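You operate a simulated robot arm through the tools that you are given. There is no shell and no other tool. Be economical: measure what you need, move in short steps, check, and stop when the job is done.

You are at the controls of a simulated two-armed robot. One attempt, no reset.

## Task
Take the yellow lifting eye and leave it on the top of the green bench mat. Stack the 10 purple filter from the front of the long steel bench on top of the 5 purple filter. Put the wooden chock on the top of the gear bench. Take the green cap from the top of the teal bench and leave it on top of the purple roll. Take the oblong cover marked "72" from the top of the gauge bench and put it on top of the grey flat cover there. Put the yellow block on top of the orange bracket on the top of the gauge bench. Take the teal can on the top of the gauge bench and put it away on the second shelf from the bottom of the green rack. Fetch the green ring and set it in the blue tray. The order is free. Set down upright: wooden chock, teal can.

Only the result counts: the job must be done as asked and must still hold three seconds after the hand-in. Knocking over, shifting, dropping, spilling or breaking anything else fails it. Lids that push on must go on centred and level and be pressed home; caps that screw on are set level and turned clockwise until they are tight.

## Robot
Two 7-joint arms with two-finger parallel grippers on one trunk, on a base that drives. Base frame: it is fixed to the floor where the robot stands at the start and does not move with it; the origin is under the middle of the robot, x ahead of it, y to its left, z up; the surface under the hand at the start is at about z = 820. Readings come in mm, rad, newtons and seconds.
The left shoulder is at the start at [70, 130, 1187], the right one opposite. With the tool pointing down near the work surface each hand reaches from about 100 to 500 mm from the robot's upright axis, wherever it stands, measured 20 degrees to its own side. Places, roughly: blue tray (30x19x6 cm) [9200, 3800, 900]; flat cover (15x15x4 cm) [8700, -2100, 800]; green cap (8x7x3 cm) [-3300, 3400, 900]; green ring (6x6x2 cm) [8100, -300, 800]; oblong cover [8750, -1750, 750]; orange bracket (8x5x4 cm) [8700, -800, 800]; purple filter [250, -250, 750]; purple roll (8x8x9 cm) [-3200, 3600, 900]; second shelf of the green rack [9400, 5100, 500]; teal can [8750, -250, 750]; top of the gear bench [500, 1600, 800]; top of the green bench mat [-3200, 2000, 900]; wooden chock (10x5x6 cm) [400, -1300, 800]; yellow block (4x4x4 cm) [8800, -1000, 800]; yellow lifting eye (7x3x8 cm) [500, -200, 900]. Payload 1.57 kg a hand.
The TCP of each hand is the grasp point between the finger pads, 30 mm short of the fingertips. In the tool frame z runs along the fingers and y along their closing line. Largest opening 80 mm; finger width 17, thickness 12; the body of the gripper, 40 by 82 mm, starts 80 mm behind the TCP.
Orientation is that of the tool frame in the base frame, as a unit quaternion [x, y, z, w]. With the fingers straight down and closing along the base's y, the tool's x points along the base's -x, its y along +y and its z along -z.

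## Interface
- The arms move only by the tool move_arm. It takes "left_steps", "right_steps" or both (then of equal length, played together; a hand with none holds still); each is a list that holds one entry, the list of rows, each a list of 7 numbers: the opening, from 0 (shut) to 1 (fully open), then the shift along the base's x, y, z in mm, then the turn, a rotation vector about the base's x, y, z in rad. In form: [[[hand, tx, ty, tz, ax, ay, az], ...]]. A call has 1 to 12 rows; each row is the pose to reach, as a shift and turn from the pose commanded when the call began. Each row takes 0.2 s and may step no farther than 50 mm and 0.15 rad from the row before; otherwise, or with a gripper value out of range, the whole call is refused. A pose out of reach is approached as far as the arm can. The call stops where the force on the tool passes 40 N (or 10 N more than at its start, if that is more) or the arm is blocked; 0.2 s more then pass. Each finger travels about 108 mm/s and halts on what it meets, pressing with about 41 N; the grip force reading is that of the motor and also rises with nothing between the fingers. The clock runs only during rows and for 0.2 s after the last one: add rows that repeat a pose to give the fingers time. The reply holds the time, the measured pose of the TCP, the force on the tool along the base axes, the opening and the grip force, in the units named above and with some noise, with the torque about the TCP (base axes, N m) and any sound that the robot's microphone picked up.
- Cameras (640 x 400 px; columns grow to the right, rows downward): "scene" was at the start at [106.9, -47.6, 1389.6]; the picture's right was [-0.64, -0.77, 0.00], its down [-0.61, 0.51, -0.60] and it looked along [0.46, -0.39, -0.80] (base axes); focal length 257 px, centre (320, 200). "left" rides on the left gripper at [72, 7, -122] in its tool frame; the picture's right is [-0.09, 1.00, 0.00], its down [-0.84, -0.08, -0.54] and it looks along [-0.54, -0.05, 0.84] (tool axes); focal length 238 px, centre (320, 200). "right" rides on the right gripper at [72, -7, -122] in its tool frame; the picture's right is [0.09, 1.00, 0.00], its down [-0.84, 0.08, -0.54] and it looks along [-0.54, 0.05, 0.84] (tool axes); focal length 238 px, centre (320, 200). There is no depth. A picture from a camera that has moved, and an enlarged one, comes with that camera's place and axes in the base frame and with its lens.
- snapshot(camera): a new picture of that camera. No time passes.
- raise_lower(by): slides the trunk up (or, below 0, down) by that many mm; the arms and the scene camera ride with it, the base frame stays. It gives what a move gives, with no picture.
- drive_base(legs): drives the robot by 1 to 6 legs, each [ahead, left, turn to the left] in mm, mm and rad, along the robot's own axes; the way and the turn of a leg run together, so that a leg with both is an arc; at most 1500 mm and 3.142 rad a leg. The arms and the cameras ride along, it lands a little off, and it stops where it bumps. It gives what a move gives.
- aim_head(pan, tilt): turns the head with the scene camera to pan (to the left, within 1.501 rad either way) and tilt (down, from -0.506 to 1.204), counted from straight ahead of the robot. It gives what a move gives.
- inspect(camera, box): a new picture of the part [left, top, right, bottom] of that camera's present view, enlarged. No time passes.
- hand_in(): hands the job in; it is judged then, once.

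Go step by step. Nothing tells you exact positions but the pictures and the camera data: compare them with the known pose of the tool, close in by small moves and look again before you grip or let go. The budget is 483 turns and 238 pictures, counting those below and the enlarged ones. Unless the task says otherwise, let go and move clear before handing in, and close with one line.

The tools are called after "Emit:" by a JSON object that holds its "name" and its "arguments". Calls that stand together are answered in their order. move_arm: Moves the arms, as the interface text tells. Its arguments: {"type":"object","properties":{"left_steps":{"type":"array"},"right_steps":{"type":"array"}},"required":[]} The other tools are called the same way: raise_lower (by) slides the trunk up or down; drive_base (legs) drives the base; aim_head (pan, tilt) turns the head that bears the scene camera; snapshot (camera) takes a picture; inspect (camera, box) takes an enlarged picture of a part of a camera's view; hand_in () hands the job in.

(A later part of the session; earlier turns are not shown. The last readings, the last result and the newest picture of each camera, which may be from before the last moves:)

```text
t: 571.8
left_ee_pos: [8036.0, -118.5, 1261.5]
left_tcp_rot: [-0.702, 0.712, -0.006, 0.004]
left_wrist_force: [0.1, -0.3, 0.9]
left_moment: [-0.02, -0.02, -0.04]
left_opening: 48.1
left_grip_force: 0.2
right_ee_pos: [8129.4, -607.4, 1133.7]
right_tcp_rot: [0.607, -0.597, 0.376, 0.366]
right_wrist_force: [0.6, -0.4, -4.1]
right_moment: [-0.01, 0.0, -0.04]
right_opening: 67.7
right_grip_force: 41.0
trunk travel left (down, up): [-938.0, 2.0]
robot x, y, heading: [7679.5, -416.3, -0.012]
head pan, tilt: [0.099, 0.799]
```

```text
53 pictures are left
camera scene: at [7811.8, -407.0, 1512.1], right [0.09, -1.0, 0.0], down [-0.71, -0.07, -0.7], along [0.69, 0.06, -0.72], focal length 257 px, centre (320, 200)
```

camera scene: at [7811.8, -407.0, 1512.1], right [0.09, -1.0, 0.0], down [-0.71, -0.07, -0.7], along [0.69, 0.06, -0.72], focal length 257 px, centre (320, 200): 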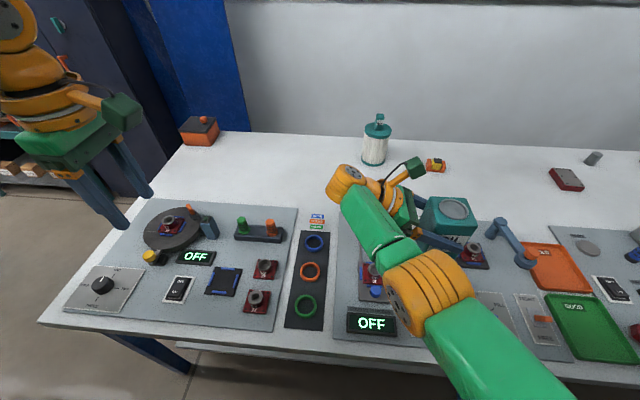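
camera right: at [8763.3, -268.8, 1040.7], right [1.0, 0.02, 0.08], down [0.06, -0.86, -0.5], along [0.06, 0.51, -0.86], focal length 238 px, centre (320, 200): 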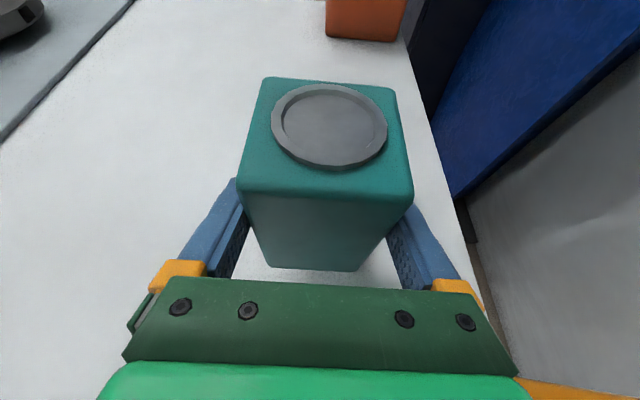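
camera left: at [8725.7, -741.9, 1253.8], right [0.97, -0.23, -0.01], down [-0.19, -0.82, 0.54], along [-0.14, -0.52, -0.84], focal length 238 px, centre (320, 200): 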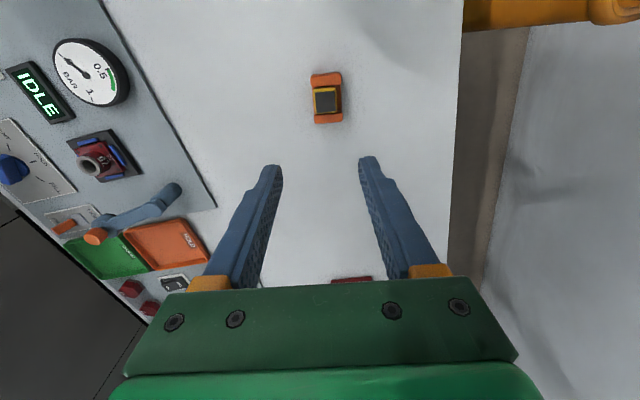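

The green ring is at about (8077, -347). To keep the arms apart I move the base right 170 mm, then bring the left hand over the ring.

Emit:
{"name": "drive_base", "arguments": {"legs": [[0, -170, 0.01]]}}

Emit:
{"name": "move_arm", "arguments": {"left_steps": [[[1, 15, -20, -40, 0, 0, 0], [1, 30, -40, -80, 0, 0, 0], [1, 38, -52, -120, 0, 0, 0], [1, 38, -52, -165, 0, 0, 0], [1, 38, -52, -210, 0, 0, 0], [1, 38, -52, -250, 0, 0, 0]]]}}

Emit:
{"name": "snapshot", "arguments": {"camera": "left"}}

```text
t: 573.3
left_ee_pos: [8032.7, -282.6, 1259.9]
left_tcp_rot: [-0.706, 0.708, -0.007, 0.003]
left_wrist_force: [-0.8, -0.2, -0.3]
left_moment: [-0.01, -0.03, -0.01]
left_opening: 47.9
left_grip_force: 0.0
right_ee_pos: [8130.1, -770.7, 1134.1]
right_tcp_rot: [0.61, -0.592, 0.38, 0.364]
right_wrist_force: [0.2, 0.4, -4.7]
right_moment: [0.02, 0.03, 0.01]
right_opening: 67.8
right_grip_force: 41.1
trunk travel left (down, up): [-938.0, 2.0]
robot x, y, heading: [7678.9, -586.5, 0.006]
head pan, tilt: [0.099, 0.799]
```

```text
t: 574.7
left_ee_pos: [8070.3, -338.1, 1013.2]
left_tcp_rot: [-0.707, 0.708, -0.006, 0.004]
left_wrist_force: [0.6, 0.9, -0.7]
left_moment: [0.0, 0.0, -0.01]
left_opening: 79.9
left_grip_force: 0.1
right_ee_pos: [8131.4, -774.4, 1132.7]
right_tcp_rot: [0.61, -0.593, 0.379, 0.363]
right_wrist_force: [0.7, 0.0, -3.6]
right_moment: [-0.03, 0.03, 0.0]
right_opening: 67.6
right_grip_force: 41.9
trunk travel left (down, up): [-938.0, 2.0]
robot x, y, heading: [7680.5, -583.6, 0.003]
head pan, tilt: [0.099, 0.799]
```

```text
52 pictures are left
camera left: at [8062.4, -409.8, 1133.0], right [-1.0, 0.09, -0.01], down [0.07, 0.84, 0.54], along [0.06, 0.54, -0.84], focal length 238 px, centre (320, 200)
```

left: 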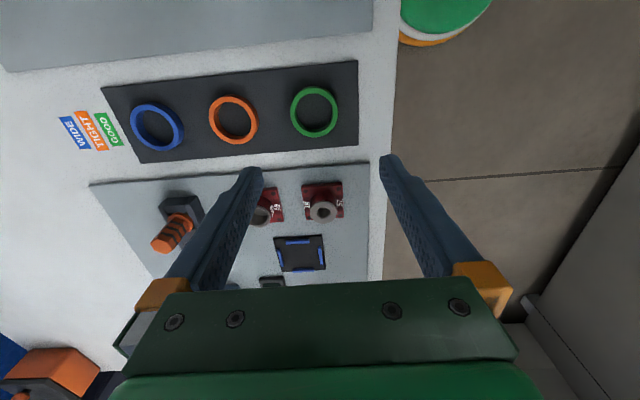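

Emit:
{"name": "move_arm", "arguments": {"left_steps": [[[1, 8, -7, 0, 0, 0, 0], [1, 8, -7, 0, 0, 0, 0]]]}}

Emit:
{"name": "raise_lower", "arguments": {"by": -120}}

Emit:
{"name": "snapshot", "arguments": {"camera": "left"}}

```text
t: 575.3
left_ee_pos: [8076.9, -345.4, 1012.4]
left_tcp_rot: [-0.706, 0.708, -0.006, 0.005]
left_wrist_force: [-0.5, 0.6, -1.0]
left_moment: [0.01, 0.01, -0.01]
left_opening: 79.8
left_grip_force: 0.0
right_ee_pos: [8131.4, -773.9, 1133.8]
right_tcp_rot: [0.611, -0.593, 0.379, 0.363]
right_wrist_force: [0.0, 1.3, -4.3]
right_moment: [0.01, 0.01, 0.0]
right_opening: 67.8
right_grip_force: 40.4
trunk travel left (down, up): [-938.0, 2.0]
robot x, y, heading: [7681.0, -586.4, 0.001]
head pan, tilt: [0.099, 0.799]
```

```text
t: 576.8
left_ee_pos: [8076.6, -346.0, 892.9]
left_tcp_rot: [-0.706, 0.708, -0.005, 0.004]
left_wrist_force: [-0.4, -0.4, 0.0]
left_moment: [0.0, -0.01, -0.03]
left_opening: 79.7
left_grip_force: 0.0
right_ee_pos: [8130.5, -773.9, 1013.6]
right_tcp_rot: [0.61, -0.594, 0.378, 0.363]
right_wrist_force: [0.4, -0.6, -3.6]
right_moment: [0.0, 0.02, 0.02]
right_opening: 67.7
right_grip_force: 40.8
trunk travel left (down, up): [-818.0, 122.0]
robot x, y, heading: [7684.1, -583.9, 0.001]
head pan, tilt: [0.099, 0.799]
```

```text
51 pictures are left
camera left: at [8069.7, -416.9, 1014.2], right [-1.0, 0.1, -0.01], down [0.07, 0.84, 0.54], along [0.06, 0.54, -0.84], focal length 238 px, centre (320, 200)
```

left: 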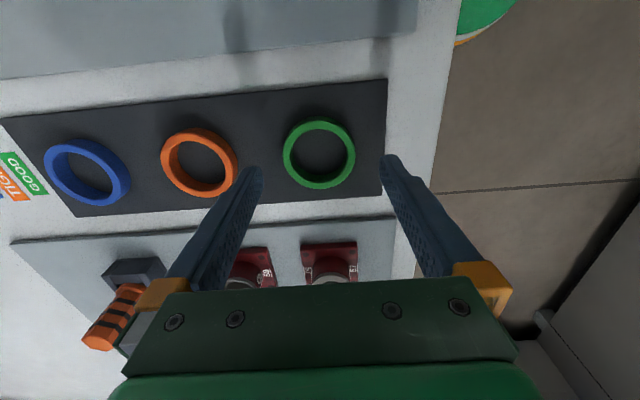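

Emit:
{"name": "move_arm", "arguments": {"left_steps": [[[0.93, 0, 0, -15, 0, 0, 0], [0.93, 0, 0, -28, 0, 0, 0], [0.93, 0, 0, -34, 0, 0, 0], [0.93, 0, 0, -38, 0, 0, 0]]]}}

Emit:
{"name": "inspect", "arguments": {"camera": "left", "box": [200, 90, 420, 230]}}

```text
t: 577.8
left_ee_pos: [8075.9, -345.0, 855.3]
left_tcp_rot: [-0.706, 0.708, -0.006, 0.005]
left_wrist_force: [0.3, 2.3, 7.4]
left_moment: [0.04, 0.27, -0.09]
left_opening: 73.6
left_grip_force: 0.0
right_ee_pos: [8130.2, -774.8, 1014.5]
right_tcp_rot: [0.61, -0.594, 0.378, 0.363]
right_wrist_force: [0.1, 0.1, -4.2]
right_moment: [0.03, 0.02, -0.02]
right_opening: 67.8
right_grip_force: 41.7
trunk travel left (down, up): [-818.0, 122.0]
robot x, y, heading: [7678.0, -586.3, 0.002]
head pan, tilt: [0.099, 0.799]
```

```text
2.86 times, centred on (310, 160) of left
camera zoom: at [8068.8, -416.5, 975.7], right [-1.0, 0.1, -0.02], down [0.07, 0.84, 0.54], along [0.06, 0.54, -0.84], focal length 681 px, centre (349, 314)
```

zoom: 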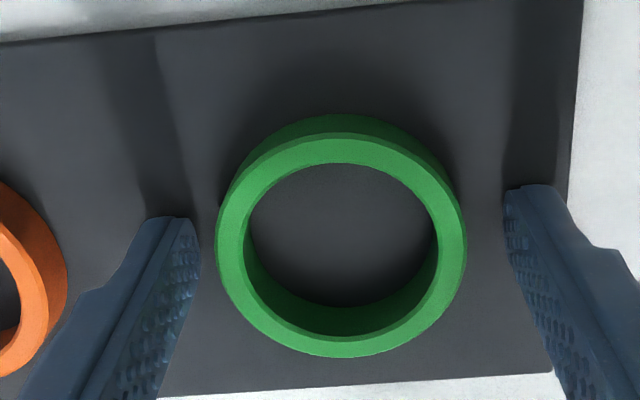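

Fingertips reach the strip (z≈825). I rise 2 mm, close and lift.

Emit:
{"name": "move_arm", "arguments": {"left_steps": [[[0.93, 0, 0, 2.5, 0, 0, 0], [0.6, 0, 0, 2.5, 0, 0, 0], [0.2, 0, 0, 2.5, 0, 0, 0], [0, 0, 0, 2.5, 0, 0, 0], [0, 0, 0, 2.5, 0, 0, 0], [0, 0, 0, 25, 0, 0, 0], [0, 0, 0, 60, 0, 0, 0], [0, 0, 0, 100, 0, 0, 0]]]}}

Emit:
{"name": "snapshot", "arguments": {"camera": "left"}}

```text
t: 579.6
left_ee_pos: [8076.4, -347.0, 955.1]
left_tcp_rot: [-0.706, 0.709, -0.006, 0.004]
left_wrist_force: [0.0, 0.3, 0.1]
left_moment: [0.02, 0.02, 0.0]
left_opening: 48.7
left_grip_force: 40.8
right_ee_pos: [8130.7, -773.6, 1013.8]
right_tcp_rot: [0.61, -0.594, 0.378, 0.362]
right_wrist_force: [-0.1, 0.6, -3.9]
right_moment: [0.01, 0.04, -0.02]
right_opening: 67.9
right_grip_force: 40.8
trunk travel left (down, up): [-818.0, 122.0]
robot x, y, heading: [7679.5, -587.5, 0.002]
head pan, tilt: [0.099, 0.799]
```

```text
49 pictures are left
camera left: at [8068.7, -418.6, 1075.5], right [-1.0, 0.1, -0.01], down [0.07, 0.84, 0.54], along [0.06, 0.54, -0.84], focal length 238 px, centre (320, 200)
```

left: 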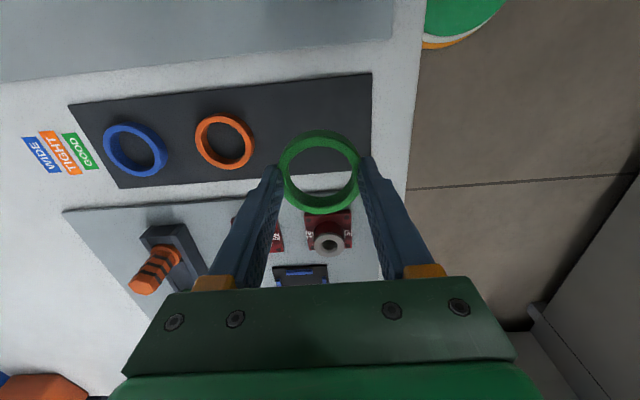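

The ring is held. I raise everything and strafe left along the aisle toward the tray.

Emit:
{"name": "raise_lower", "arguments": {"by": 120}}

Emit:
{"name": "drive_base", "arguments": {"legs": [[0, 900, 0.01], [0, 900, 0.01]]}}

Emit:
{"name": "aim_head", "arguments": {"pan": 0.6, "tilt": 0.3}}

Emit:
{"name": "snapshot", "arguments": {"camera": "scene"}}

```text
t: 581.1
left_ee_pos: [8077.0, -347.0, 1073.5]
left_tcp_rot: [-0.706, 0.708, -0.006, 0.004]
left_wrist_force: [0.7, 0.3, -0.4]
left_moment: [-0.03, 0.03, 0.05]
left_opening: 48.8
left_grip_force: 40.8
right_ee_pos: [8132.8, -772.9, 1134.8]
right_tcp_rot: [0.61, -0.593, 0.379, 0.364]
right_wrist_force: [-0.9, 0.4, -4.0]
right_moment: [0.03, 0.04, 0.01]
right_opening: 67.5
right_grip_force: 41.0
trunk travel left (down, up): [-938.0, 2.0]
robot x, y, heading: [7679.0, -588.2, 0.006]
head pan, tilt: [0.099, 0.799]
```

```text
t: 590.2
left_ee_pos: [8064.9, 1457.8, 1074.1]
left_tcp_rot: [-0.706, 0.708, -0.005, 0.005]
left_wrist_force: [0.2, -0.1, 0.0]
left_moment: [0.0, -0.02, 0.03]
left_opening: 48.5
left_grip_force: 40.8
right_ee_pos: [8120.0, 1032.7, 1133.9]
right_tcp_rot: [0.612, -0.593, 0.378, 0.362]
right_wrist_force: [-0.3, -0.1, -4.8]
right_moment: [0.04, 0.01, 0.03]
right_opening: 67.6
right_grip_force: 40.9
trunk travel left (down, up): [-938.0, 2.0]
robot x, y, heading: [7669.8, 1221.6, 0.005]
head pan, tilt: [0.099, 0.799]
```

```text
t: 591.1
left_ee_pos: [8065.0, 1458.3, 1074.1]
left_tcp_rot: [-0.706, 0.708, -0.005, 0.005]
left_wrist_force: [-0.3, 0.9, -1.1]
left_moment: [0.04, 0.01, -0.01]
left_opening: 48.8
left_grip_force: 40.9
right_ee_pos: [8120.4, 1033.4, 1133.8]
right_tcp_rot: [0.61, -0.593, 0.379, 0.363]
right_wrist_force: [1.6, 0.3, -3.8]
right_moment: [0.02, -0.02, -0.01]
right_opening: 67.8
right_grip_force: 41.4
trunk travel left (down, up): [-938.0, 2.0]
robot x, y, heading: [7669.1, 1222.2, 0.01]
head pan, tilt: [0.6, 0.3]
```

```text
48 pictures are left
camera scene: at [7796.1, 1273.5, 1556.3], right [0.57, -0.82, 0.0], down [-0.24, -0.17, -0.95], along [0.79, 0.54, -0.3], focal length 257 px, centre (320, 200)
```

scene: 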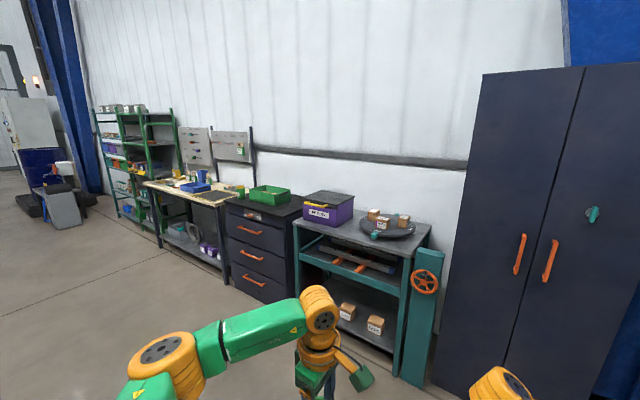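

I see the green rack, and the blue tray on a wood-top bench at about (9175, 3740). I drive there in steps.

Emit:
{"name": "drive_base", "arguments": {"legs": [[700, 1100, 0], [0, 1180, 0]]}}

Emit:
{"name": "aim_head", "arguments": {"pan": 0.3, "tilt": 0.55}}

Emit:
{"name": "snapshot", "arguments": {"camera": "scene"}}

```text
t: 603.3
left_ee_pos: [8767.6, 3751.4, 1072.7]
left_tcp_rot: [-0.7, 0.714, -0.006, 0.004]
left_wrist_force: [-0.3, -0.5, -1.0]
left_moment: [0.0, 0.04, 0.0]
left_opening: 48.4
left_grip_force: 41.0
right_ee_pos: [8814.6, 3325.5, 1134.5]
right_tcp_rot: [0.605, -0.599, 0.375, 0.366]
right_wrist_force: [0.3, 1.0, -4.5]
right_moment: [0.0, -0.05, -0.04]
right_opening: 67.9
right_grip_force: 41.5
trunk travel left (down, up): [-938.0, 2.0]
robot x, y, heading: [8365.4, 3521.2, -0.011]
head pan, tilt: [0.6, 0.3]
```

```text
t: 604.1
left_ee_pos: [8767.1, 3752.0, 1073.6]
left_tcp_rot: [-0.701, 0.714, -0.006, 0.004]
left_wrist_force: [-0.2, -0.3, -0.1]
left_moment: [0.01, 0.0, -0.01]
left_opening: 48.5
left_grip_force: 40.6
right_ee_pos: [8814.4, 3325.1, 1133.4]
right_tcp_rot: [0.605, -0.599, 0.375, 0.367]
right_wrist_force: [0.9, -0.4, -4.5]
right_moment: [0.0, -0.03, -0.01]
right_opening: 67.8
right_grip_force: 41.2
trunk travel left (down, up): [-938.0, 2.0]
robot x, y, heading: [8369.6, 3520.7, -0.013]
head pan, tilt: [0.3, 0.55]
```

```text
47 pictures are left
camera scene: at [8503.5, 3545.4, 1533.4], right [0.28, -0.96, 0.0], down [-0.5, -0.15, -0.85], along [0.82, 0.24, -0.52], focal length 257 px, centre (320, 200)
```

scene: 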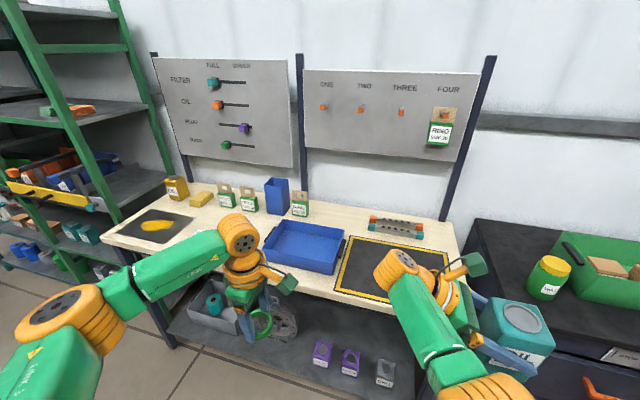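

Tray floor center at about (9180, 3808). I drive forward so the ring is over it.

Emit:
{"name": "drive_base", "arguments": {"legs": [[410, 52, 0.013]]}}

Emit:
{"name": "snapshot", "arguments": {"camera": "left"}}

```text
t: 606.6
left_ee_pos: [9165.1, 3809.6, 1075.9]
left_tcp_rot: [-0.706, 0.708, -0.006, 0.005]
left_wrist_force: [0.4, 0.2, 0.1]
left_moment: [0.0, 0.02, 0.0]
left_opening: 48.8
left_grip_force: 40.7
right_ee_pos: [9220.6, 3383.5, 1135.2]
right_tcp_rot: [0.611, -0.594, 0.379, 0.362]
right_wrist_force: [-0.4, 0.1, -4.2]
right_moment: [0.02, -0.03, 0.03]
right_opening: 67.8
right_grip_force: 41.2
trunk travel left (down, up): [-938.0, 2.0]
robot x, y, heading: [8772.9, 3569.6, 0.008]
head pan, tilt: [0.3, 0.55]
```

```text
46 pictures are left
camera left: at [9158.3, 3738.8, 1195.7], right [-1.0, 0.09, -0.02], down [0.07, 0.84, 0.54], along [0.06, 0.54, -0.84], focal length 238 px, centre (320, 200)
```

left: 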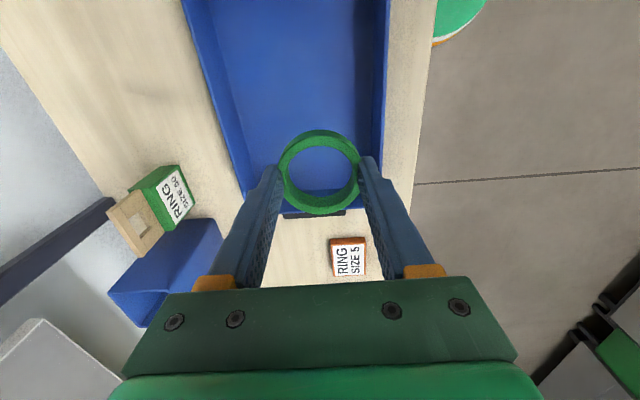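

The ring is above the tray. I center it in x (+25 mm) and go down.

Emit:
{"name": "move_arm", "arguments": {"left_steps": [[[0, 12, 0, -20, 0, 0, 0], [0, 25, 0, -50, 0, 0, 0], [0, 25, 0, -85, 0, 0, 0], [0, 25, 0, -110, 0, 0, 0]]]}}

Emit:
{"name": "snapshot", "arguments": {"camera": "left"}}

```text
t: 607.6
left_ee_pos: [9195.8, 3808.2, 963.4]
left_tcp_rot: [-0.706, 0.708, -0.006, 0.004]
left_wrist_force: [-0.4, 0.5, -1.2]
left_moment: [0.01, -0.03, -0.02]
left_opening: 48.6
left_grip_force: 41.3
right_ee_pos: [9224.2, 3384.4, 1134.6]
right_tcp_rot: [0.611, -0.593, 0.379, 0.363]
right_wrist_force: [-0.1, -0.4, -3.3]
right_moment: [0.0, 0.04, 0.03]
right_opening: 67.9
right_grip_force: 40.8
trunk travel left (down, up): [-938.0, 2.0]
robot x, y, heading: [8773.8, 3573.0, 0.007]
head pan, tilt: [0.3, 0.55]
```

```text
45 pictures are left
camera left: at [9189.1, 3737.0, 1085.2], right [-1.0, 0.09, -0.01], down [0.07, 0.84, 0.54], along [0.06, 0.54, -0.84], focal length 238 px, centre (320, 200)
```

left: 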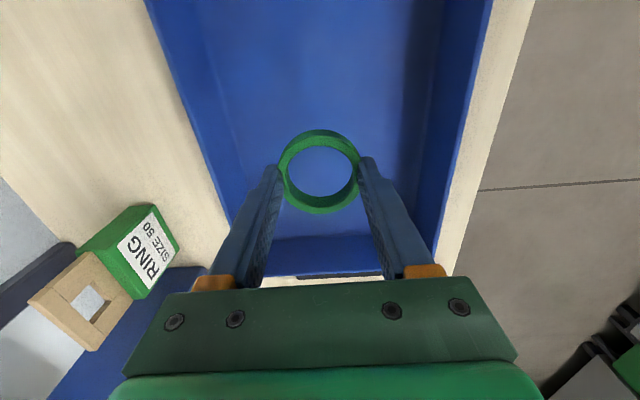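

Emit:
{"name": "move_arm", "arguments": {"left_steps": [[[0, 0, 0, -25, 0, 0, 0], [0, 0, 0, -42, 0, 0, 0], [0, 0, 0, -50, 0, 0, 0], [0, 0, 0, -56, 0, 0, 0]]]}}

Emit:
{"name": "inspect", "arguments": {"camera": "left", "box": [220, 90, 420, 290]}}

```text
t: 608.6
left_ee_pos: [9194.4, 3810.0, 908.2]
left_tcp_rot: [-0.706, 0.708, -0.005, 0.005]
left_wrist_force: [-1.2, 0.8, 0.1]
left_moment: [0.03, 0.02, 0.0]
left_opening: 48.8
left_grip_force: 41.2
right_ee_pos: [9222.4, 3383.1, 1134.1]
right_tcp_rot: [0.611, -0.593, 0.379, 0.363]
right_wrist_force: [0.2, 0.4, -4.7]
right_moment: [0.01, -0.04, -0.04]
right_opening: 68.0
right_grip_force: 41.4
trunk travel left (down, up): [-938.0, 2.0]
robot x, y, heading: [8770.4, 3573.4, 0.003]
head pan, tilt: [0.3, 0.55]
```

```text
2.00 times, centred on (320, 190) of left
camera zoom: at [9186.8, 3738.3, 1029.2], right [-1.0, 0.1, -0.01], down [0.07, 0.84, 0.54], along [0.06, 0.54, -0.84], focal length 477 px, centre (320, 220)
```

zoom: 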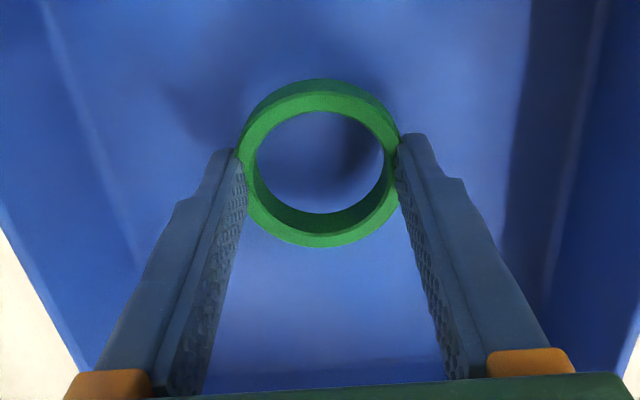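

Emit:
{"name": "move_arm", "arguments": {"left_steps": [[[0, 0, 0, -4, 0, 0, 0], [0, 0, 0, -8, 0, 0, 0], [0, 0, 0, -12, 0, 0, 0], [0, 0, 0, -16, 0, 0, 0]]]}}

```text
t: 609.8
left_ee_pos: [9193.6, 3808.5, 896.1]
left_tcp_rot: [-0.706, 0.708, -0.01, 0.009]
left_wrist_force: [-3.1, 0.2, 19.4]
left_moment: [-0.02, 0.58, -0.01]
left_opening: 48.3
left_grip_force: 41.2
right_ee_pos: [9218.2, 3381.7, 1135.8]
right_tcp_rot: [0.611, -0.594, 0.38, 0.36]
right_wrist_force: [-0.4, 0.2, -4.7]
right_moment: [0.02, 0.01, 0.01]
right_opening: 67.9
right_grip_force: 40.7
trunk travel left (down, up): [-938.0, 2.0]
robot x, y, heading: [8772.0, 3569.8, 0.004]
head pan, tilt: [0.3, 0.55]
stopped in row 4 (left hand): the force on the tool passed its limit at 43 N (the readings are from after the stop); the commanded pose is now the measured one
```

Contact with the tray floor. I ease off, open, and rise.

Emit:
{"name": "move_arm", "arguments": {"left_steps": [[[0, 0, 0, 2, 0, 0, 0], [0.7, 0, 0, 2, 0, 0, 0], [0.8, 0, 0, 2, 0, 0, 0], [0.8, 0, 0, 20, 0, 0, 0], [0.8, 0, 0, 60, 0, 0, 0], [0.8, 0, 0, 100, 0, 0, 0], [0.8, 0, 0, 145, 0, 0, 0], [0.8, 0, 0, 190, 0, 0, 0], [0.8, 0, 0, 235, 0, 0, 0], [0.8, 0, 0, 280, 0, 0, 0]]]}}

Emit:
{"name": "snapshot", "arguments": {"camera": "left"}}

```text
t: 612.0
left_ee_pos: [9193.5, 3808.6, 1174.7]
left_tcp_rot: [-0.707, 0.707, -0.008, 0.007]
left_wrist_force: [0.2, 0.2, -1.2]
left_moment: [-0.03, 0.04, 0.05]
left_opening: 63.9
left_grip_force: 0.1
right_ee_pos: [9223.5, 3383.8, 1133.8]
right_tcp_rot: [0.611, -0.594, 0.378, 0.363]
right_wrist_force: [-0.1, 0.1, -4.2]
right_moment: [0.0, -0.01, 0.01]
right_opening: 67.8
right_grip_force: 40.7
trunk travel left (down, up): [-938.0, 2.0]
robot x, y, heading: [8772.2, 3574.2, 0.006]
head pan, tilt: [0.3, 0.55]
```

```text
43 pictures are left
camera left: at [9185.2, 3739.1, 1295.6], right [-1.0, 0.09, -0.02], down [0.07, 0.84, 0.54], along [0.07, 0.54, -0.84], focal length 238 px, centre (320, 200)
```

left: 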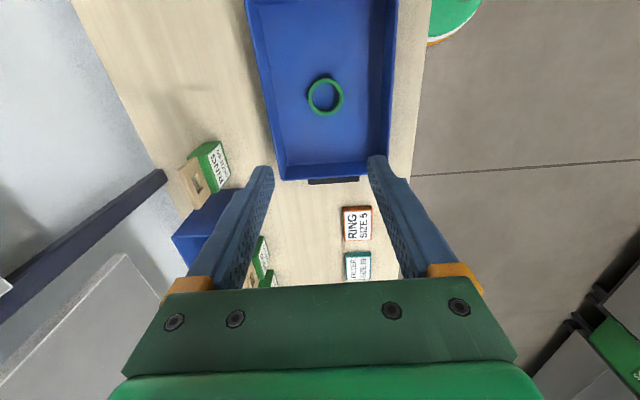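

The ring lies in the tray. Now I back off and move to the green rack to study its shelves.

Emit:
{"name": "drive_base", "arguments": {"legs": [[-500, 0, 0], [0, 1300, 0.01]]}}

Emit:
{"name": "aim_head", "arguments": {"pan": 0.1, "tilt": 0.5}}

Emit:
{"name": "snapshot", "arguments": {"camera": "scene"}}

```text
t: 621.0
left_ee_pos: [8721.8, 5100.9, 1174.2]
left_tcp_rot: [-0.696, 0.718, -0.007, 0.007]
left_wrist_force: [0.1, -0.4, 0.4]
left_moment: [0.05, 0.0, -0.03]
left_opening: 64.0
left_grip_force: 0.1
right_ee_pos: [8738.2, 4673.2, 1133.9]
right_tcp_rot: [0.603, -0.602, 0.373, 0.368]
right_wrist_force: [0.4, -0.7, -4.2]
right_moment: [0.01, 0.0, 0.0]
right_opening: 67.8
right_grip_force: 40.9
trunk travel left (down, up): [-938.0, 2.0]
robot x, y, heading: [8293.1, 4874.9, -0.026]
head pan, tilt: [0.3, 0.55]
```

```text
t: 621.8
left_ee_pos: [8721.9, 5101.1, 1173.4]
left_tcp_rot: [-0.696, 0.718, -0.008, 0.006]
left_wrist_force: [-0.6, -0.8, 0.3]
left_moment: [-0.01, 0.02, -0.01]
left_opening: 64.1
left_grip_force: 0.1
right_ee_pos: [8739.1, 4672.9, 1133.9]
right_tcp_rot: [-0.602, 0.602, -0.373, -0.369]
right_wrist_force: [-0.5, 0.7, -4.6]
right_moment: [0.02, 0.0, 0.0]
right_opening: 68.0
right_grip_force: 41.2
trunk travel left (down, up): [-938.0, 2.0]
robot x, y, heading: [8293.5, 4872.7, -0.03]
head pan, tilt: [0.099, 0.499]
```

```text
42 pictures are left
camera scene: at [8434.3, 4880.0, 1537.9], right [0.07, -1.0, 0.0], down [-0.48, -0.03, -0.88], along [0.88, 0.07, -0.48], focal length 257 px, centre (320, 200)
```

scene: 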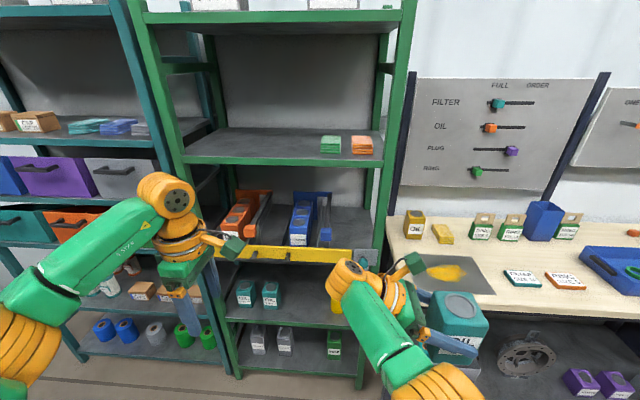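

The second shelf is at z≈490 with about 355 mm of clear height, and there's a free spot near y≈5020. I'll stand facing +y with the rack on my right. First I test a wider right-hand reach in free air.

Emit:
{"name": "move_arm", "arguments": {"right_steps": [[[0, -15, -20, 0, 0, 0, 0], [0, -30, -40, 0, 0, 0, 0], [0, -45, -65, 0, 0, 0, 0], [0, -60, -90, 0, 0, 0, 0], [0, -75, -115, 0, 0, 0, 0], [0, -90, -140, 0, 0, 0, 0], [0, -100, -165, 0, 0, 0, 0]]]}}

```text
t: 623.6
left_ee_pos: [8721.7, 5102.4, 1173.6]
left_tcp_rot: [-0.696, 0.718, -0.009, 0.007]
left_wrist_force: [-0.1, -0.5, -0.4]
left_moment: [-0.01, -0.02, -0.01]
left_opening: 64.1
left_grip_force: 0.0
right_ee_pos: [8635.5, 4483.8, 1157.3]
right_tcp_rot: [-0.57, 0.609, -0.394, -0.386]
right_wrist_force: [0.2, -0.2, -4.3]
right_moment: [-0.01, 0.02, -0.01]
right_opening: 68.0
right_grip_force: 41.0
trunk travel left (down, up): [-938.0, 2.0]
robot x, y, heading: [8292.7, 4870.4, -0.026]
head pan, tilt: [0.099, 0.499]
stopped in row 7 (right hand): the arm was blocked; the commanded pose is now the measured one
```

Emit:
{"name": "move_arm", "arguments": {"right_steps": [[[0, 3, 15, -8, 0.03, 0.017, 0.022], [0, 8, 40, -20, 0.064, 0.034, 0.044], [0, 8, 45, -23, 0.064, 0.034, 0.044]]]}}

Emit:
{"name": "snapshot", "arguments": {"camera": "right"}}

```text
t: 624.6
left_ee_pos: [8720.2, 5100.7, 1175.2]
left_tcp_rot: [-0.696, 0.718, -0.008, 0.008]
left_wrist_force: [-0.1, -0.8, -0.1]
left_moment: [0.02, -0.01, 0.02]
left_opening: 64.0
left_grip_force: 0.0
right_ee_pos: [8645.7, 4506.0, 1162.2]
right_tcp_rot: [-0.565, 0.616, -0.401, -0.374]
right_wrist_force: [-0.2, -0.2, -3.6]
right_moment: [0.06, -0.01, -0.03]
right_opening: 67.8
right_grip_force: 41.2
trunk travel left (down, up): [-938.0, 2.0]
robot x, y, heading: [8290.7, 4871.9, -0.029]
head pan, tilt: [0.099, 0.499]
stopped in row 3 (right hand): the arm was blocked; the commanded pose is now the measured one
```

```text
41 pictures are left
camera right: at [8647.3, 4590.7, 1279.1], right [-1.0, 0.0, 0.01], down [-0.01, 0.83, -0.56], along [-0.01, -0.56, -0.83], focal length 238 px, centre (320, 200)
```

right: 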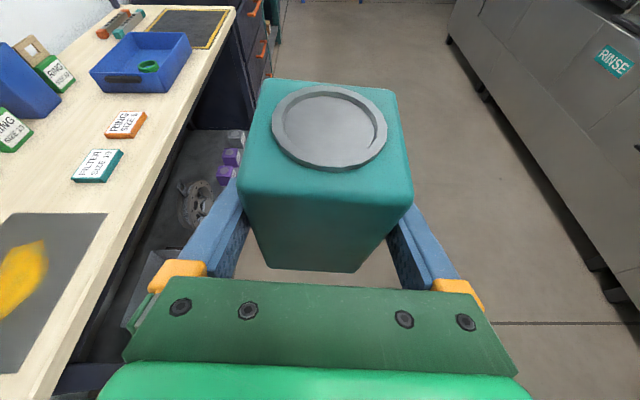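

Emit:
{"name": "move_arm", "arguments": {"right_steps": [[[0, 5, 20, 0, 0, 0, 0], [0, 15, 45, -5, 0, 0, 0], [0, 20, 70, -15, 0.03, 0.02, 0.02], [0, 20, 75, -25, 0.06, 0.035, 0.04]]]}}

Emit:
{"name": "aim_head", "arguments": {"pan": -0.6, "tilt": 0.8}}

Emit:
{"name": "snapshot", "arguments": {"camera": "scene"}}

```text
t: 625.8
left_ee_pos: [8721.2, 5100.6, 1173.1]
left_tcp_rot: [-0.696, 0.718, -0.008, 0.007]
left_wrist_force: [0.0, 0.9, 0.1]
left_moment: [0.01, -0.03, 0.02]
left_opening: 63.8
left_grip_force: 0.1
right_ee_pos: [8670.8, 4561.4, 1153.1]
right_tcp_rot: [-0.566, 0.62, -0.401, -0.369]
right_wrist_force: [1.1, -0.1, -3.6]
right_moment: [0.01, -0.01, 0.03]
right_opening: 67.8
right_grip_force: 41.1
trunk travel left (down, up): [-938.0, 2.0]
robot x, y, heading: [8296.3, 4870.9, -0.026]
head pan, tilt: [0.099, 0.499]
stopped in row 4 (right hand): the arm was blocked; the commanded pose is now the measured one
```

```text
t: 626.8
left_ee_pos: [8721.3, 5101.5, 1174.0]
left_tcp_rot: [-0.696, 0.718, -0.008, 0.007]
left_wrist_force: [-0.3, 0.2, -0.4]
left_moment: [0.02, 0.0, -0.01]
left_opening: 63.6
left_grip_force: 0.2
right_ee_pos: [8670.9, 4561.8, 1153.0]
right_tcp_rot: [-0.566, 0.619, -0.4, -0.37]
right_wrist_force: [0.1, -0.2, -4.6]
right_moment: [0.02, 0.03, 0.01]
right_opening: 68.0
right_grip_force: 41.1
trunk travel left (down, up): [-938.0, 2.0]
robot x, y, heading: [8294.2, 4877.9, -0.025]
head pan, tilt: [-0.6, 0.799]
```

```text
40 pictures are left
camera scene: at [8408.7, 4826.2, 1512.1], right [-0.59, -0.81, 0.0], down [-0.58, 0.42, -0.7], along [0.56, -0.41, -0.72], focal length 257 px, centre (320, 200)
```

scene: 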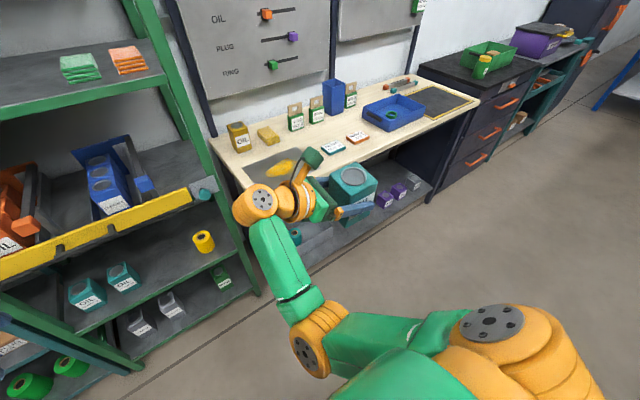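

The wide sideways reach gets blocked. Instead I'll keep the comfortable hand pose (ahead ~447, right ~200) and stand at an angle (heading ≈60°) to the rack. I restore the hand pose first.

Emit:
{"name": "move_arm", "arguments": {"right_steps": [[[0, 15, 25, 0, 0, 0, 0], [0, 30, 50, 0, 0, 0, 0], [0, 45, 80, -8, 0.015, 0.023, 0.015], [0, 62, 106, -16, 0.03, 0.047, 0.03], [0, 62, 106, -20, 0.047, 0.071, 0.045], [0, 62, 106, -20, 0.047, 0.071, 0.045]]]}}

Emit:
{"name": "snapshot", "arguments": {"camera": "right"}}

```text
t: 628.2
left_ee_pos: [8721.2, 5101.1, 1173.7]
left_tcp_rot: [-0.696, 0.718, -0.008, 0.007]
left_wrist_force: [-0.8, 0.4, -0.2]
left_moment: [0.01, 0.0, -0.02]
left_opening: 64.1
left_grip_force: 0.2
right_ee_pos: [8732.7, 4671.7, 1131.3]
right_tcp_rot: [0.607, -0.602, 0.37, 0.364]
right_wrist_force: [-0.2, -0.1, -4.5]
right_moment: [0.0, -0.01, -0.04]
right_opening: 67.6
right_grip_force: 41.5
trunk travel left (down, up): [-938.0, 2.0]
robot x, y, heading: [8293.8, 4874.1, -0.027]
head pan, tilt: [-0.6, 0.799]
```

```text
39 pictures are left
camera right: at [8736.6, 4748.2, 1252.8], right [-1.0, -0.05, 0.08], down [-0.09, 0.87, -0.49], along [-0.04, -0.5, -0.87], focal length 238 px, centre (320, 200)
```

right: 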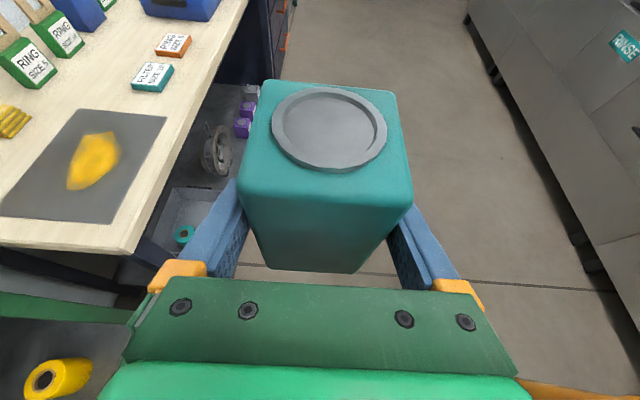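

Hand pose restored and the can level. I turn to heading ≈60° and go to a staging point in front of the shelf.

Emit:
{"name": "drive_base", "arguments": {"legs": [[0, 0, 1.074], [162, -300, 0]]}}

Emit:
{"name": "aim_head", "arguments": {"pan": -0.6, "tilt": 0.7}}

Emit:
{"name": "snapshot", "arguments": {"camera": "scene"}}

```text
t: 633.2
left_ee_pos: [8653.5, 5343.3, 1174.3]
left_tcp_rot: [0.963, -0.27, 0.005, -0.011]
left_wrist_force: [-0.5, 0.0, 0.1]
left_moment: [-0.01, -0.04, 0.01]
left_opening: 64.0
left_grip_force: 0.0
right_ee_pos: [9033.0, 5142.1, 1131.9]
right_tcp_rot: [0.827, -0.213, 0.504, 0.127]
right_wrist_force: [-0.1, 0.7, -4.4]
right_moment: [0.01, 0.02, 0.03]
right_opening: 68.0
right_grip_force: 40.9
trunk travel left (down, up): [-938.0, 2.0]
robot x, y, heading: [8638.1, 4859.2, 1.028]
head pan, tilt: [-0.6, 0.799]
```

```text
t: 633.9
left_ee_pos: [8655.9, 5342.9, 1174.3]
left_tcp_rot: [0.963, -0.27, 0.004, -0.01]
left_wrist_force: [0.0, -0.2, -0.6]
left_moment: [-0.02, 0.0, 0.0]
left_opening: 64.1
left_grip_force: 0.0
right_ee_pos: [9033.4, 5142.3, 1130.3]
right_tcp_rot: [0.827, -0.214, 0.503, 0.128]
right_wrist_force: [-0.5, 0.3, -3.4]
right_moment: [-0.01, -0.01, 0.01]
right_opening: 67.6
right_grip_force: 41.0
trunk travel left (down, up): [-938.0, 2.0]
robot x, y, heading: [8638.3, 4857.8, 1.029]
head pan, tilt: [-0.6, 0.7]
```

```text
38 pictures are left
camera scene: at [8743.7, 4937.9, 1520.3], right [0.42, -0.91, 0.0], down [-0.59, -0.27, -0.76], along [0.7, 0.32, -0.64], focal length 257 px, centre (320, 200)
```

scene: 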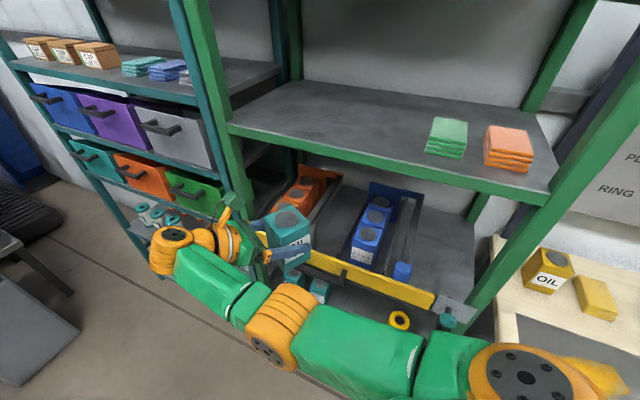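

Emit:
{"name": "raise_lower", "arguments": {"by": -300}}

Emit:
{"name": "raise_lower", "arguments": {"by": -250}}

Emit:
{"name": "aim_head", "arguments": {"pan": -0.75, "tilt": 0.45}}

Emit:
{"name": "snapshot", "arguments": {"camera": "scene"}}

Emit:
{"name": "snapshot", "arguments": {"camera": "right"}}

```text
t: 636.9
left_ee_pos: [8654.7, 5343.5, 873.6]
left_tcp_rot: [0.963, -0.269, 0.004, -0.009]
left_wrist_force: [0.0, -1.0, 0.5]
left_moment: [-0.01, 0.0, -0.01]
left_opening: 64.1
left_grip_force: 0.0
right_ee_pos: [9035.0, 5139.7, 830.5]
right_tcp_rot: [0.827, -0.214, 0.504, 0.128]
right_wrist_force: [0.6, 0.7, -4.2]
right_moment: [0.0, 0.03, -0.01]
right_opening: 67.7
right_grip_force: 40.8
trunk travel left (down, up): [-638.0, 302.0]
robot x, y, heading: [8642.1, 4857.5, 1.029]
head pan, tilt: [-0.6, 0.7]
```

```text
t: 639.4
left_ee_pos: [8655.5, 5342.3, 624.9]
left_tcp_rot: [0.963, -0.27, 0.003, -0.01]
left_wrist_force: [-0.1, 0.0, -0.3]
left_moment: [-0.01, 0.01, 0.02]
left_opening: 64.0
left_grip_force: 0.1
right_ee_pos: [9034.7, 5141.7, 580.2]
right_tcp_rot: [0.827, -0.214, 0.503, 0.128]
right_wrist_force: [-0.5, -0.4, -4.6]
right_moment: [0.01, -0.02, 0.01]
right_opening: 68.0
right_grip_force: 41.1
trunk travel left (down, up): [-388.0, 552.0]
robot x, y, heading: [8645.4, 4860.1, 1.029]
head pan, tilt: [-0.6, 0.7]
```

```text
t: 640.2
left_ee_pos: [8655.7, 5343.1, 624.3]
left_tcp_rot: [0.963, -0.27, 0.004, -0.009]
left_wrist_force: [-0.8, 0.1, -0.1]
left_moment: [0.01, -0.01, -0.01]
left_opening: 63.9
left_grip_force: 0.0
right_ee_pos: [9032.7, 5140.6, 581.4]
right_tcp_rot: [0.827, -0.213, 0.504, 0.127]
right_wrist_force: [-0.1, 0.4, -5.2]
right_moment: [0.01, 0.01, -0.02]
right_opening: 67.7
right_grip_force: 41.7
trunk travel left (down, up): [-388.0, 552.0]
robot x, y, heading: [8642.4, 4855.2, 1.03]
head pan, tilt: [-0.75, 0.45]
```

```text
37 pictures are left
camera scene: at [8755.4, 4927.5, 992.4], right [0.28, -0.96, 0.0], down [-0.42, -0.12, -0.9], along [0.86, 0.25, -0.44], focal length 257 px, centre (320, 200)
```

scene: 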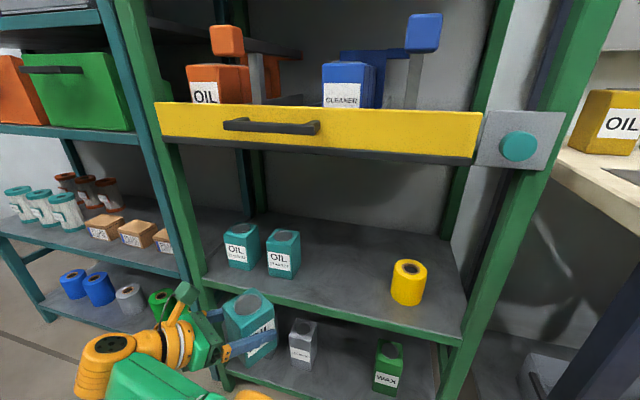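

```text
36 pictures are left
camera right: at [8970.6, 5183.5, 702.6], right [-0.44, -0.89, 0.08], down [-0.8, 0.35, -0.49], along [0.41, -0.28, -0.87], focal length 238 px, centre (320, 200)
```

right: 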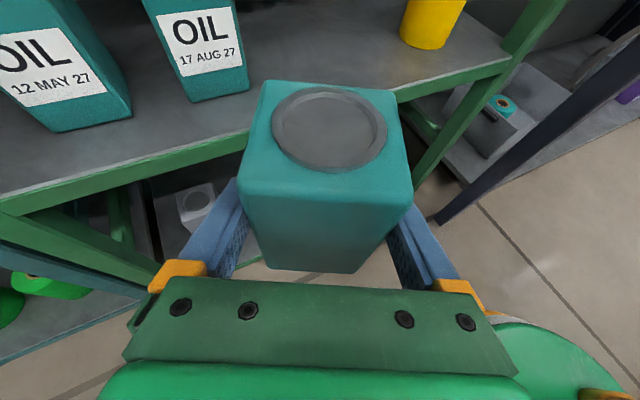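

The shelf has a clear middle area between the OIL cans and a yellow roll. To keep my shoulder clear of the wood bench corner I turn to heading ≈45° and restage so a straight strafe to the right inserts the can at about (9262, 5030).

Emit:
{"name": "drive_base", "arguments": {"legs": [[0, 0, -0.244], [115, 115, 0]]}}

Emit:
{"name": "snapshot", "arguments": {"camera": "right"}}

Emit:
{"name": "snapshot", "arguments": {"camera": "scene"}}

```text
t: 642.5
left_ee_pos: [8765.5, 5485.7, 623.9]
left_tcp_rot: [0.924, -0.382, 0.005, -0.01]
left_wrist_force: [-0.1, -0.3, -0.6]
left_moment: [0.0, -0.01, 0.0]
left_opening: 63.8
left_grip_force: 0.1
right_ee_pos: [9086.2, 5200.1, 581.2]
right_tcp_rot: [0.796, -0.31, 0.485, 0.187]
right_wrist_force: [-0.4, -0.1, -4.3]
right_moment: [-0.03, -0.05, -0.03]
right_opening: 67.8
right_grip_force: 41.3
trunk travel left (down, up): [-388.0, 552.0]
robot x, y, heading: [8644.2, 5019.1, 0.797]
head pan, tilt: [-0.75, 0.45]
```

```text
35 pictures are left
camera right: at [9034.0, 5256.4, 702.5], right [-0.64, -0.76, 0.08], down [-0.69, 0.53, -0.49], along [0.34, -0.37, -0.87], focal length 238 px, centre (320, 200)
```

right: 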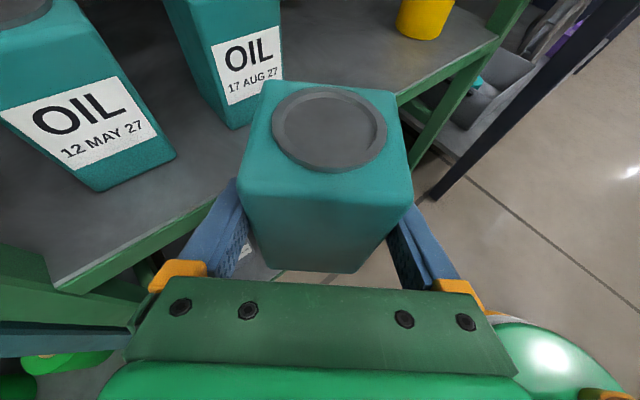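

```text
34 pictures are left
camera scene: at [8764.9, 5058.4, 992.4], right [0.04, -1.0, 0.0], down [-0.44, -0.02, -0.9], along [0.9, 0.04, -0.44], focal length 257 px, centre (320, 200)
```

scene: 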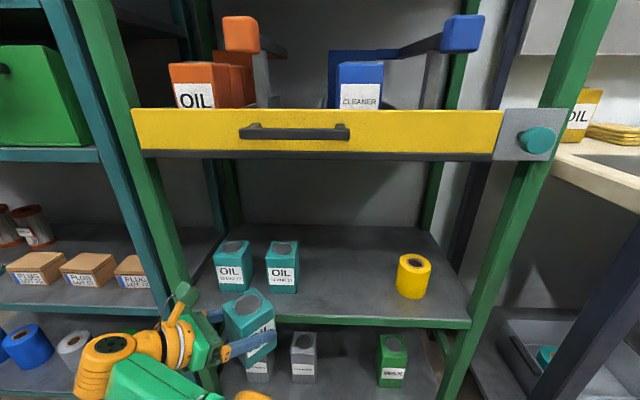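

Clear path. I shift slightly and insert by strafing right ~230 mm.

Emit:
{"name": "drive_base", "arguments": {"legs": [[-21, -21, 0], [0, -130, 0]]}}

Emit:
{"name": "snapshot", "arguments": {"camera": "scene"}}

Emit:
{"name": "snapshot", "arguments": {"camera": "right"}}

```text
t: 644.2
left_ee_pos: [8855.7, 5364.9, 624.7]
left_tcp_rot: [0.924, -0.381, 0.005, -0.011]
left_wrist_force: [0.0, 0.4, -0.2]
left_moment: [0.01, 0.02, -0.01]
left_opening: 64.2
left_grip_force: 0.0
right_ee_pos: [9176.5, 5080.6, 582.2]
right_tcp_rot: [0.795, -0.311, 0.487, 0.185]
right_wrist_force: [-4.0, -1.3, 2.7]
right_moment: [0.1, 0.24, 0.26]
right_opening: 69.2
right_grip_force: 40.8
trunk travel left (down, up): [-388.0, 552.0]
robot x, y, heading: [8729.3, 4896.2, 0.793]
head pan, tilt: [-0.75, 0.45]
```

```text
33 pictures are left
camera scene: at [8855.2, 4937.2, 992.7], right [0.04, -1.0, 0.0], down [-0.43, -0.02, -0.9], along [0.9, 0.04, -0.43], focal length 257 px, centre (320, 200)
```

scene: 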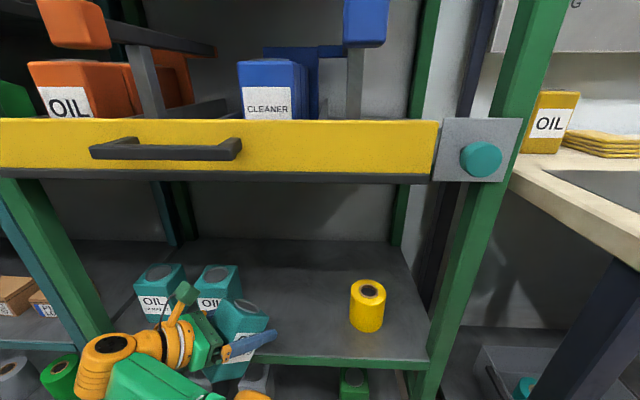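

```text
32 pictures are left
camera right: at [9125.1, 5135.9, 704.0], right [-0.64, -0.76, 0.07], down [-0.69, 0.53, -0.5], along [0.34, -0.37, -0.87], focal length 238 px, centre (320, 200)
```

right: 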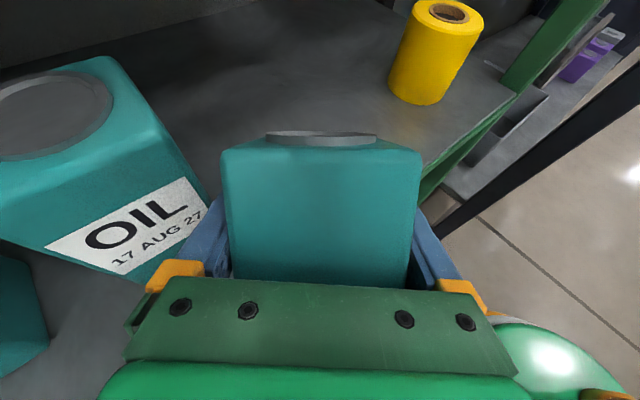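

The can's bottom met the shelf edge and the can swiveled in the grip. I back straight out at once.

Emit:
{"name": "drive_base", "arguments": {"legs": [[0, 150, 0]]}}

Emit:
{"name": "raise_lower", "arguments": {"by": 60}}

Emit:
{"name": "snapshot", "arguments": {"camera": "right"}}

Emit:
{"name": "snapshot", "arguments": {"camera": "scene"}}

```text
t: 645.5
left_ee_pos: [8752.4, 5468.2, 624.0]
left_tcp_rot: [0.924, -0.383, 0.005, -0.01]
left_wrist_force: [-0.3, -0.7, -0.6]
left_moment: [-0.01, -0.02, 0.04]
left_opening: 64.1
left_grip_force: 0.0
right_ee_pos: [9073.4, 5183.0, 581.3]
right_tcp_rot: [0.796, -0.31, 0.486, 0.185]
right_wrist_force: [0.3, 0.5, -4.1]
right_moment: [-0.09, -0.14, 0.01]
right_opening: 68.6
right_grip_force: 40.7
trunk travel left (down, up): [-388.0, 552.0]
robot x, y, heading: [8625.2, 5000.3, 0.793]
head pan, tilt: [-0.75, 0.45]
```

```text
t: 646.5
left_ee_pos: [8752.0, 5469.1, 683.6]
left_tcp_rot: [0.924, -0.382, 0.005, -0.009]
left_wrist_force: [0.0, 0.2, -0.4]
left_moment: [-0.02, 0.01, 0.05]
left_opening: 64.3
left_grip_force: 0.2
right_ee_pos: [9073.7, 5183.2, 640.4]
right_tcp_rot: [0.796, -0.31, 0.485, 0.186]
right_wrist_force: [-0.6, 0.9, -4.8]
right_moment: [-0.1, -0.11, 0.01]
right_opening: 69.2
right_grip_force: 40.9
trunk travel left (down, up): [-448.0, 492.0]
robot x, y, heading: [8623.1, 5002.4, 0.797]
head pan, tilt: [-0.75, 0.45]
```

```text
31 pictures are left
camera right: at [9022.3, 5239.6, 762.7], right [-0.64, -0.76, 0.08], down [-0.69, 0.53, -0.5], along [0.34, -0.37, -0.87], focal length 238 px, centre (320, 200)
```

right: 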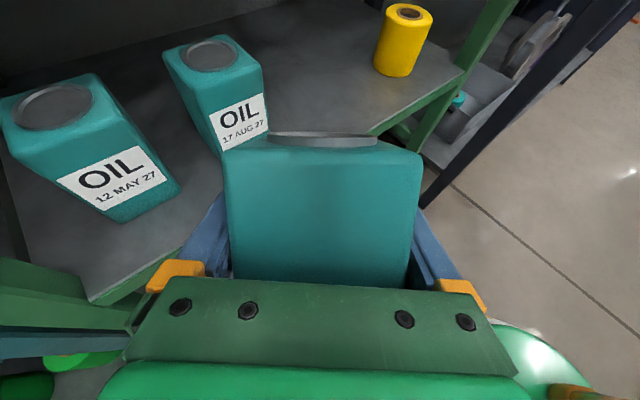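

```text
30 pictures are left
camera scene: at [8752.9, 5041.6, 1052.4], right [0.04, -1.0, 0.0], down [-0.44, -0.02, -0.9], along [0.9, 0.04, -0.44], focal length 257 px, centre (320, 200)
```

scene: 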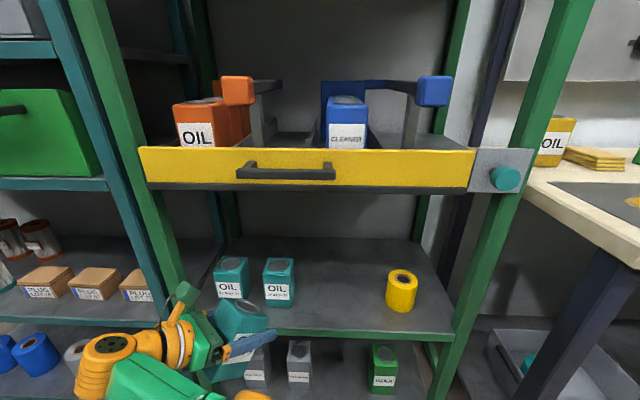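

Emit:
{"name": "inspect", "arguments": {"camera": "scene", "box": [170, 280, 300, 390]}}

```text
3.64 times, centred on (235, 335) of scene
camera zoom: at [8752.9, 5041.6, 1052.4], right [0.04, -1.0, 0.0], down [-0.44, -0.02, -0.9], along [0.9, 0.04, -0.44], focal length 935 px, centre (629, -291)
```

zoom: 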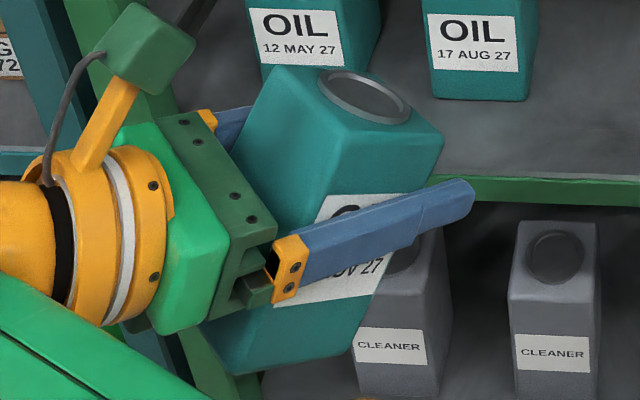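

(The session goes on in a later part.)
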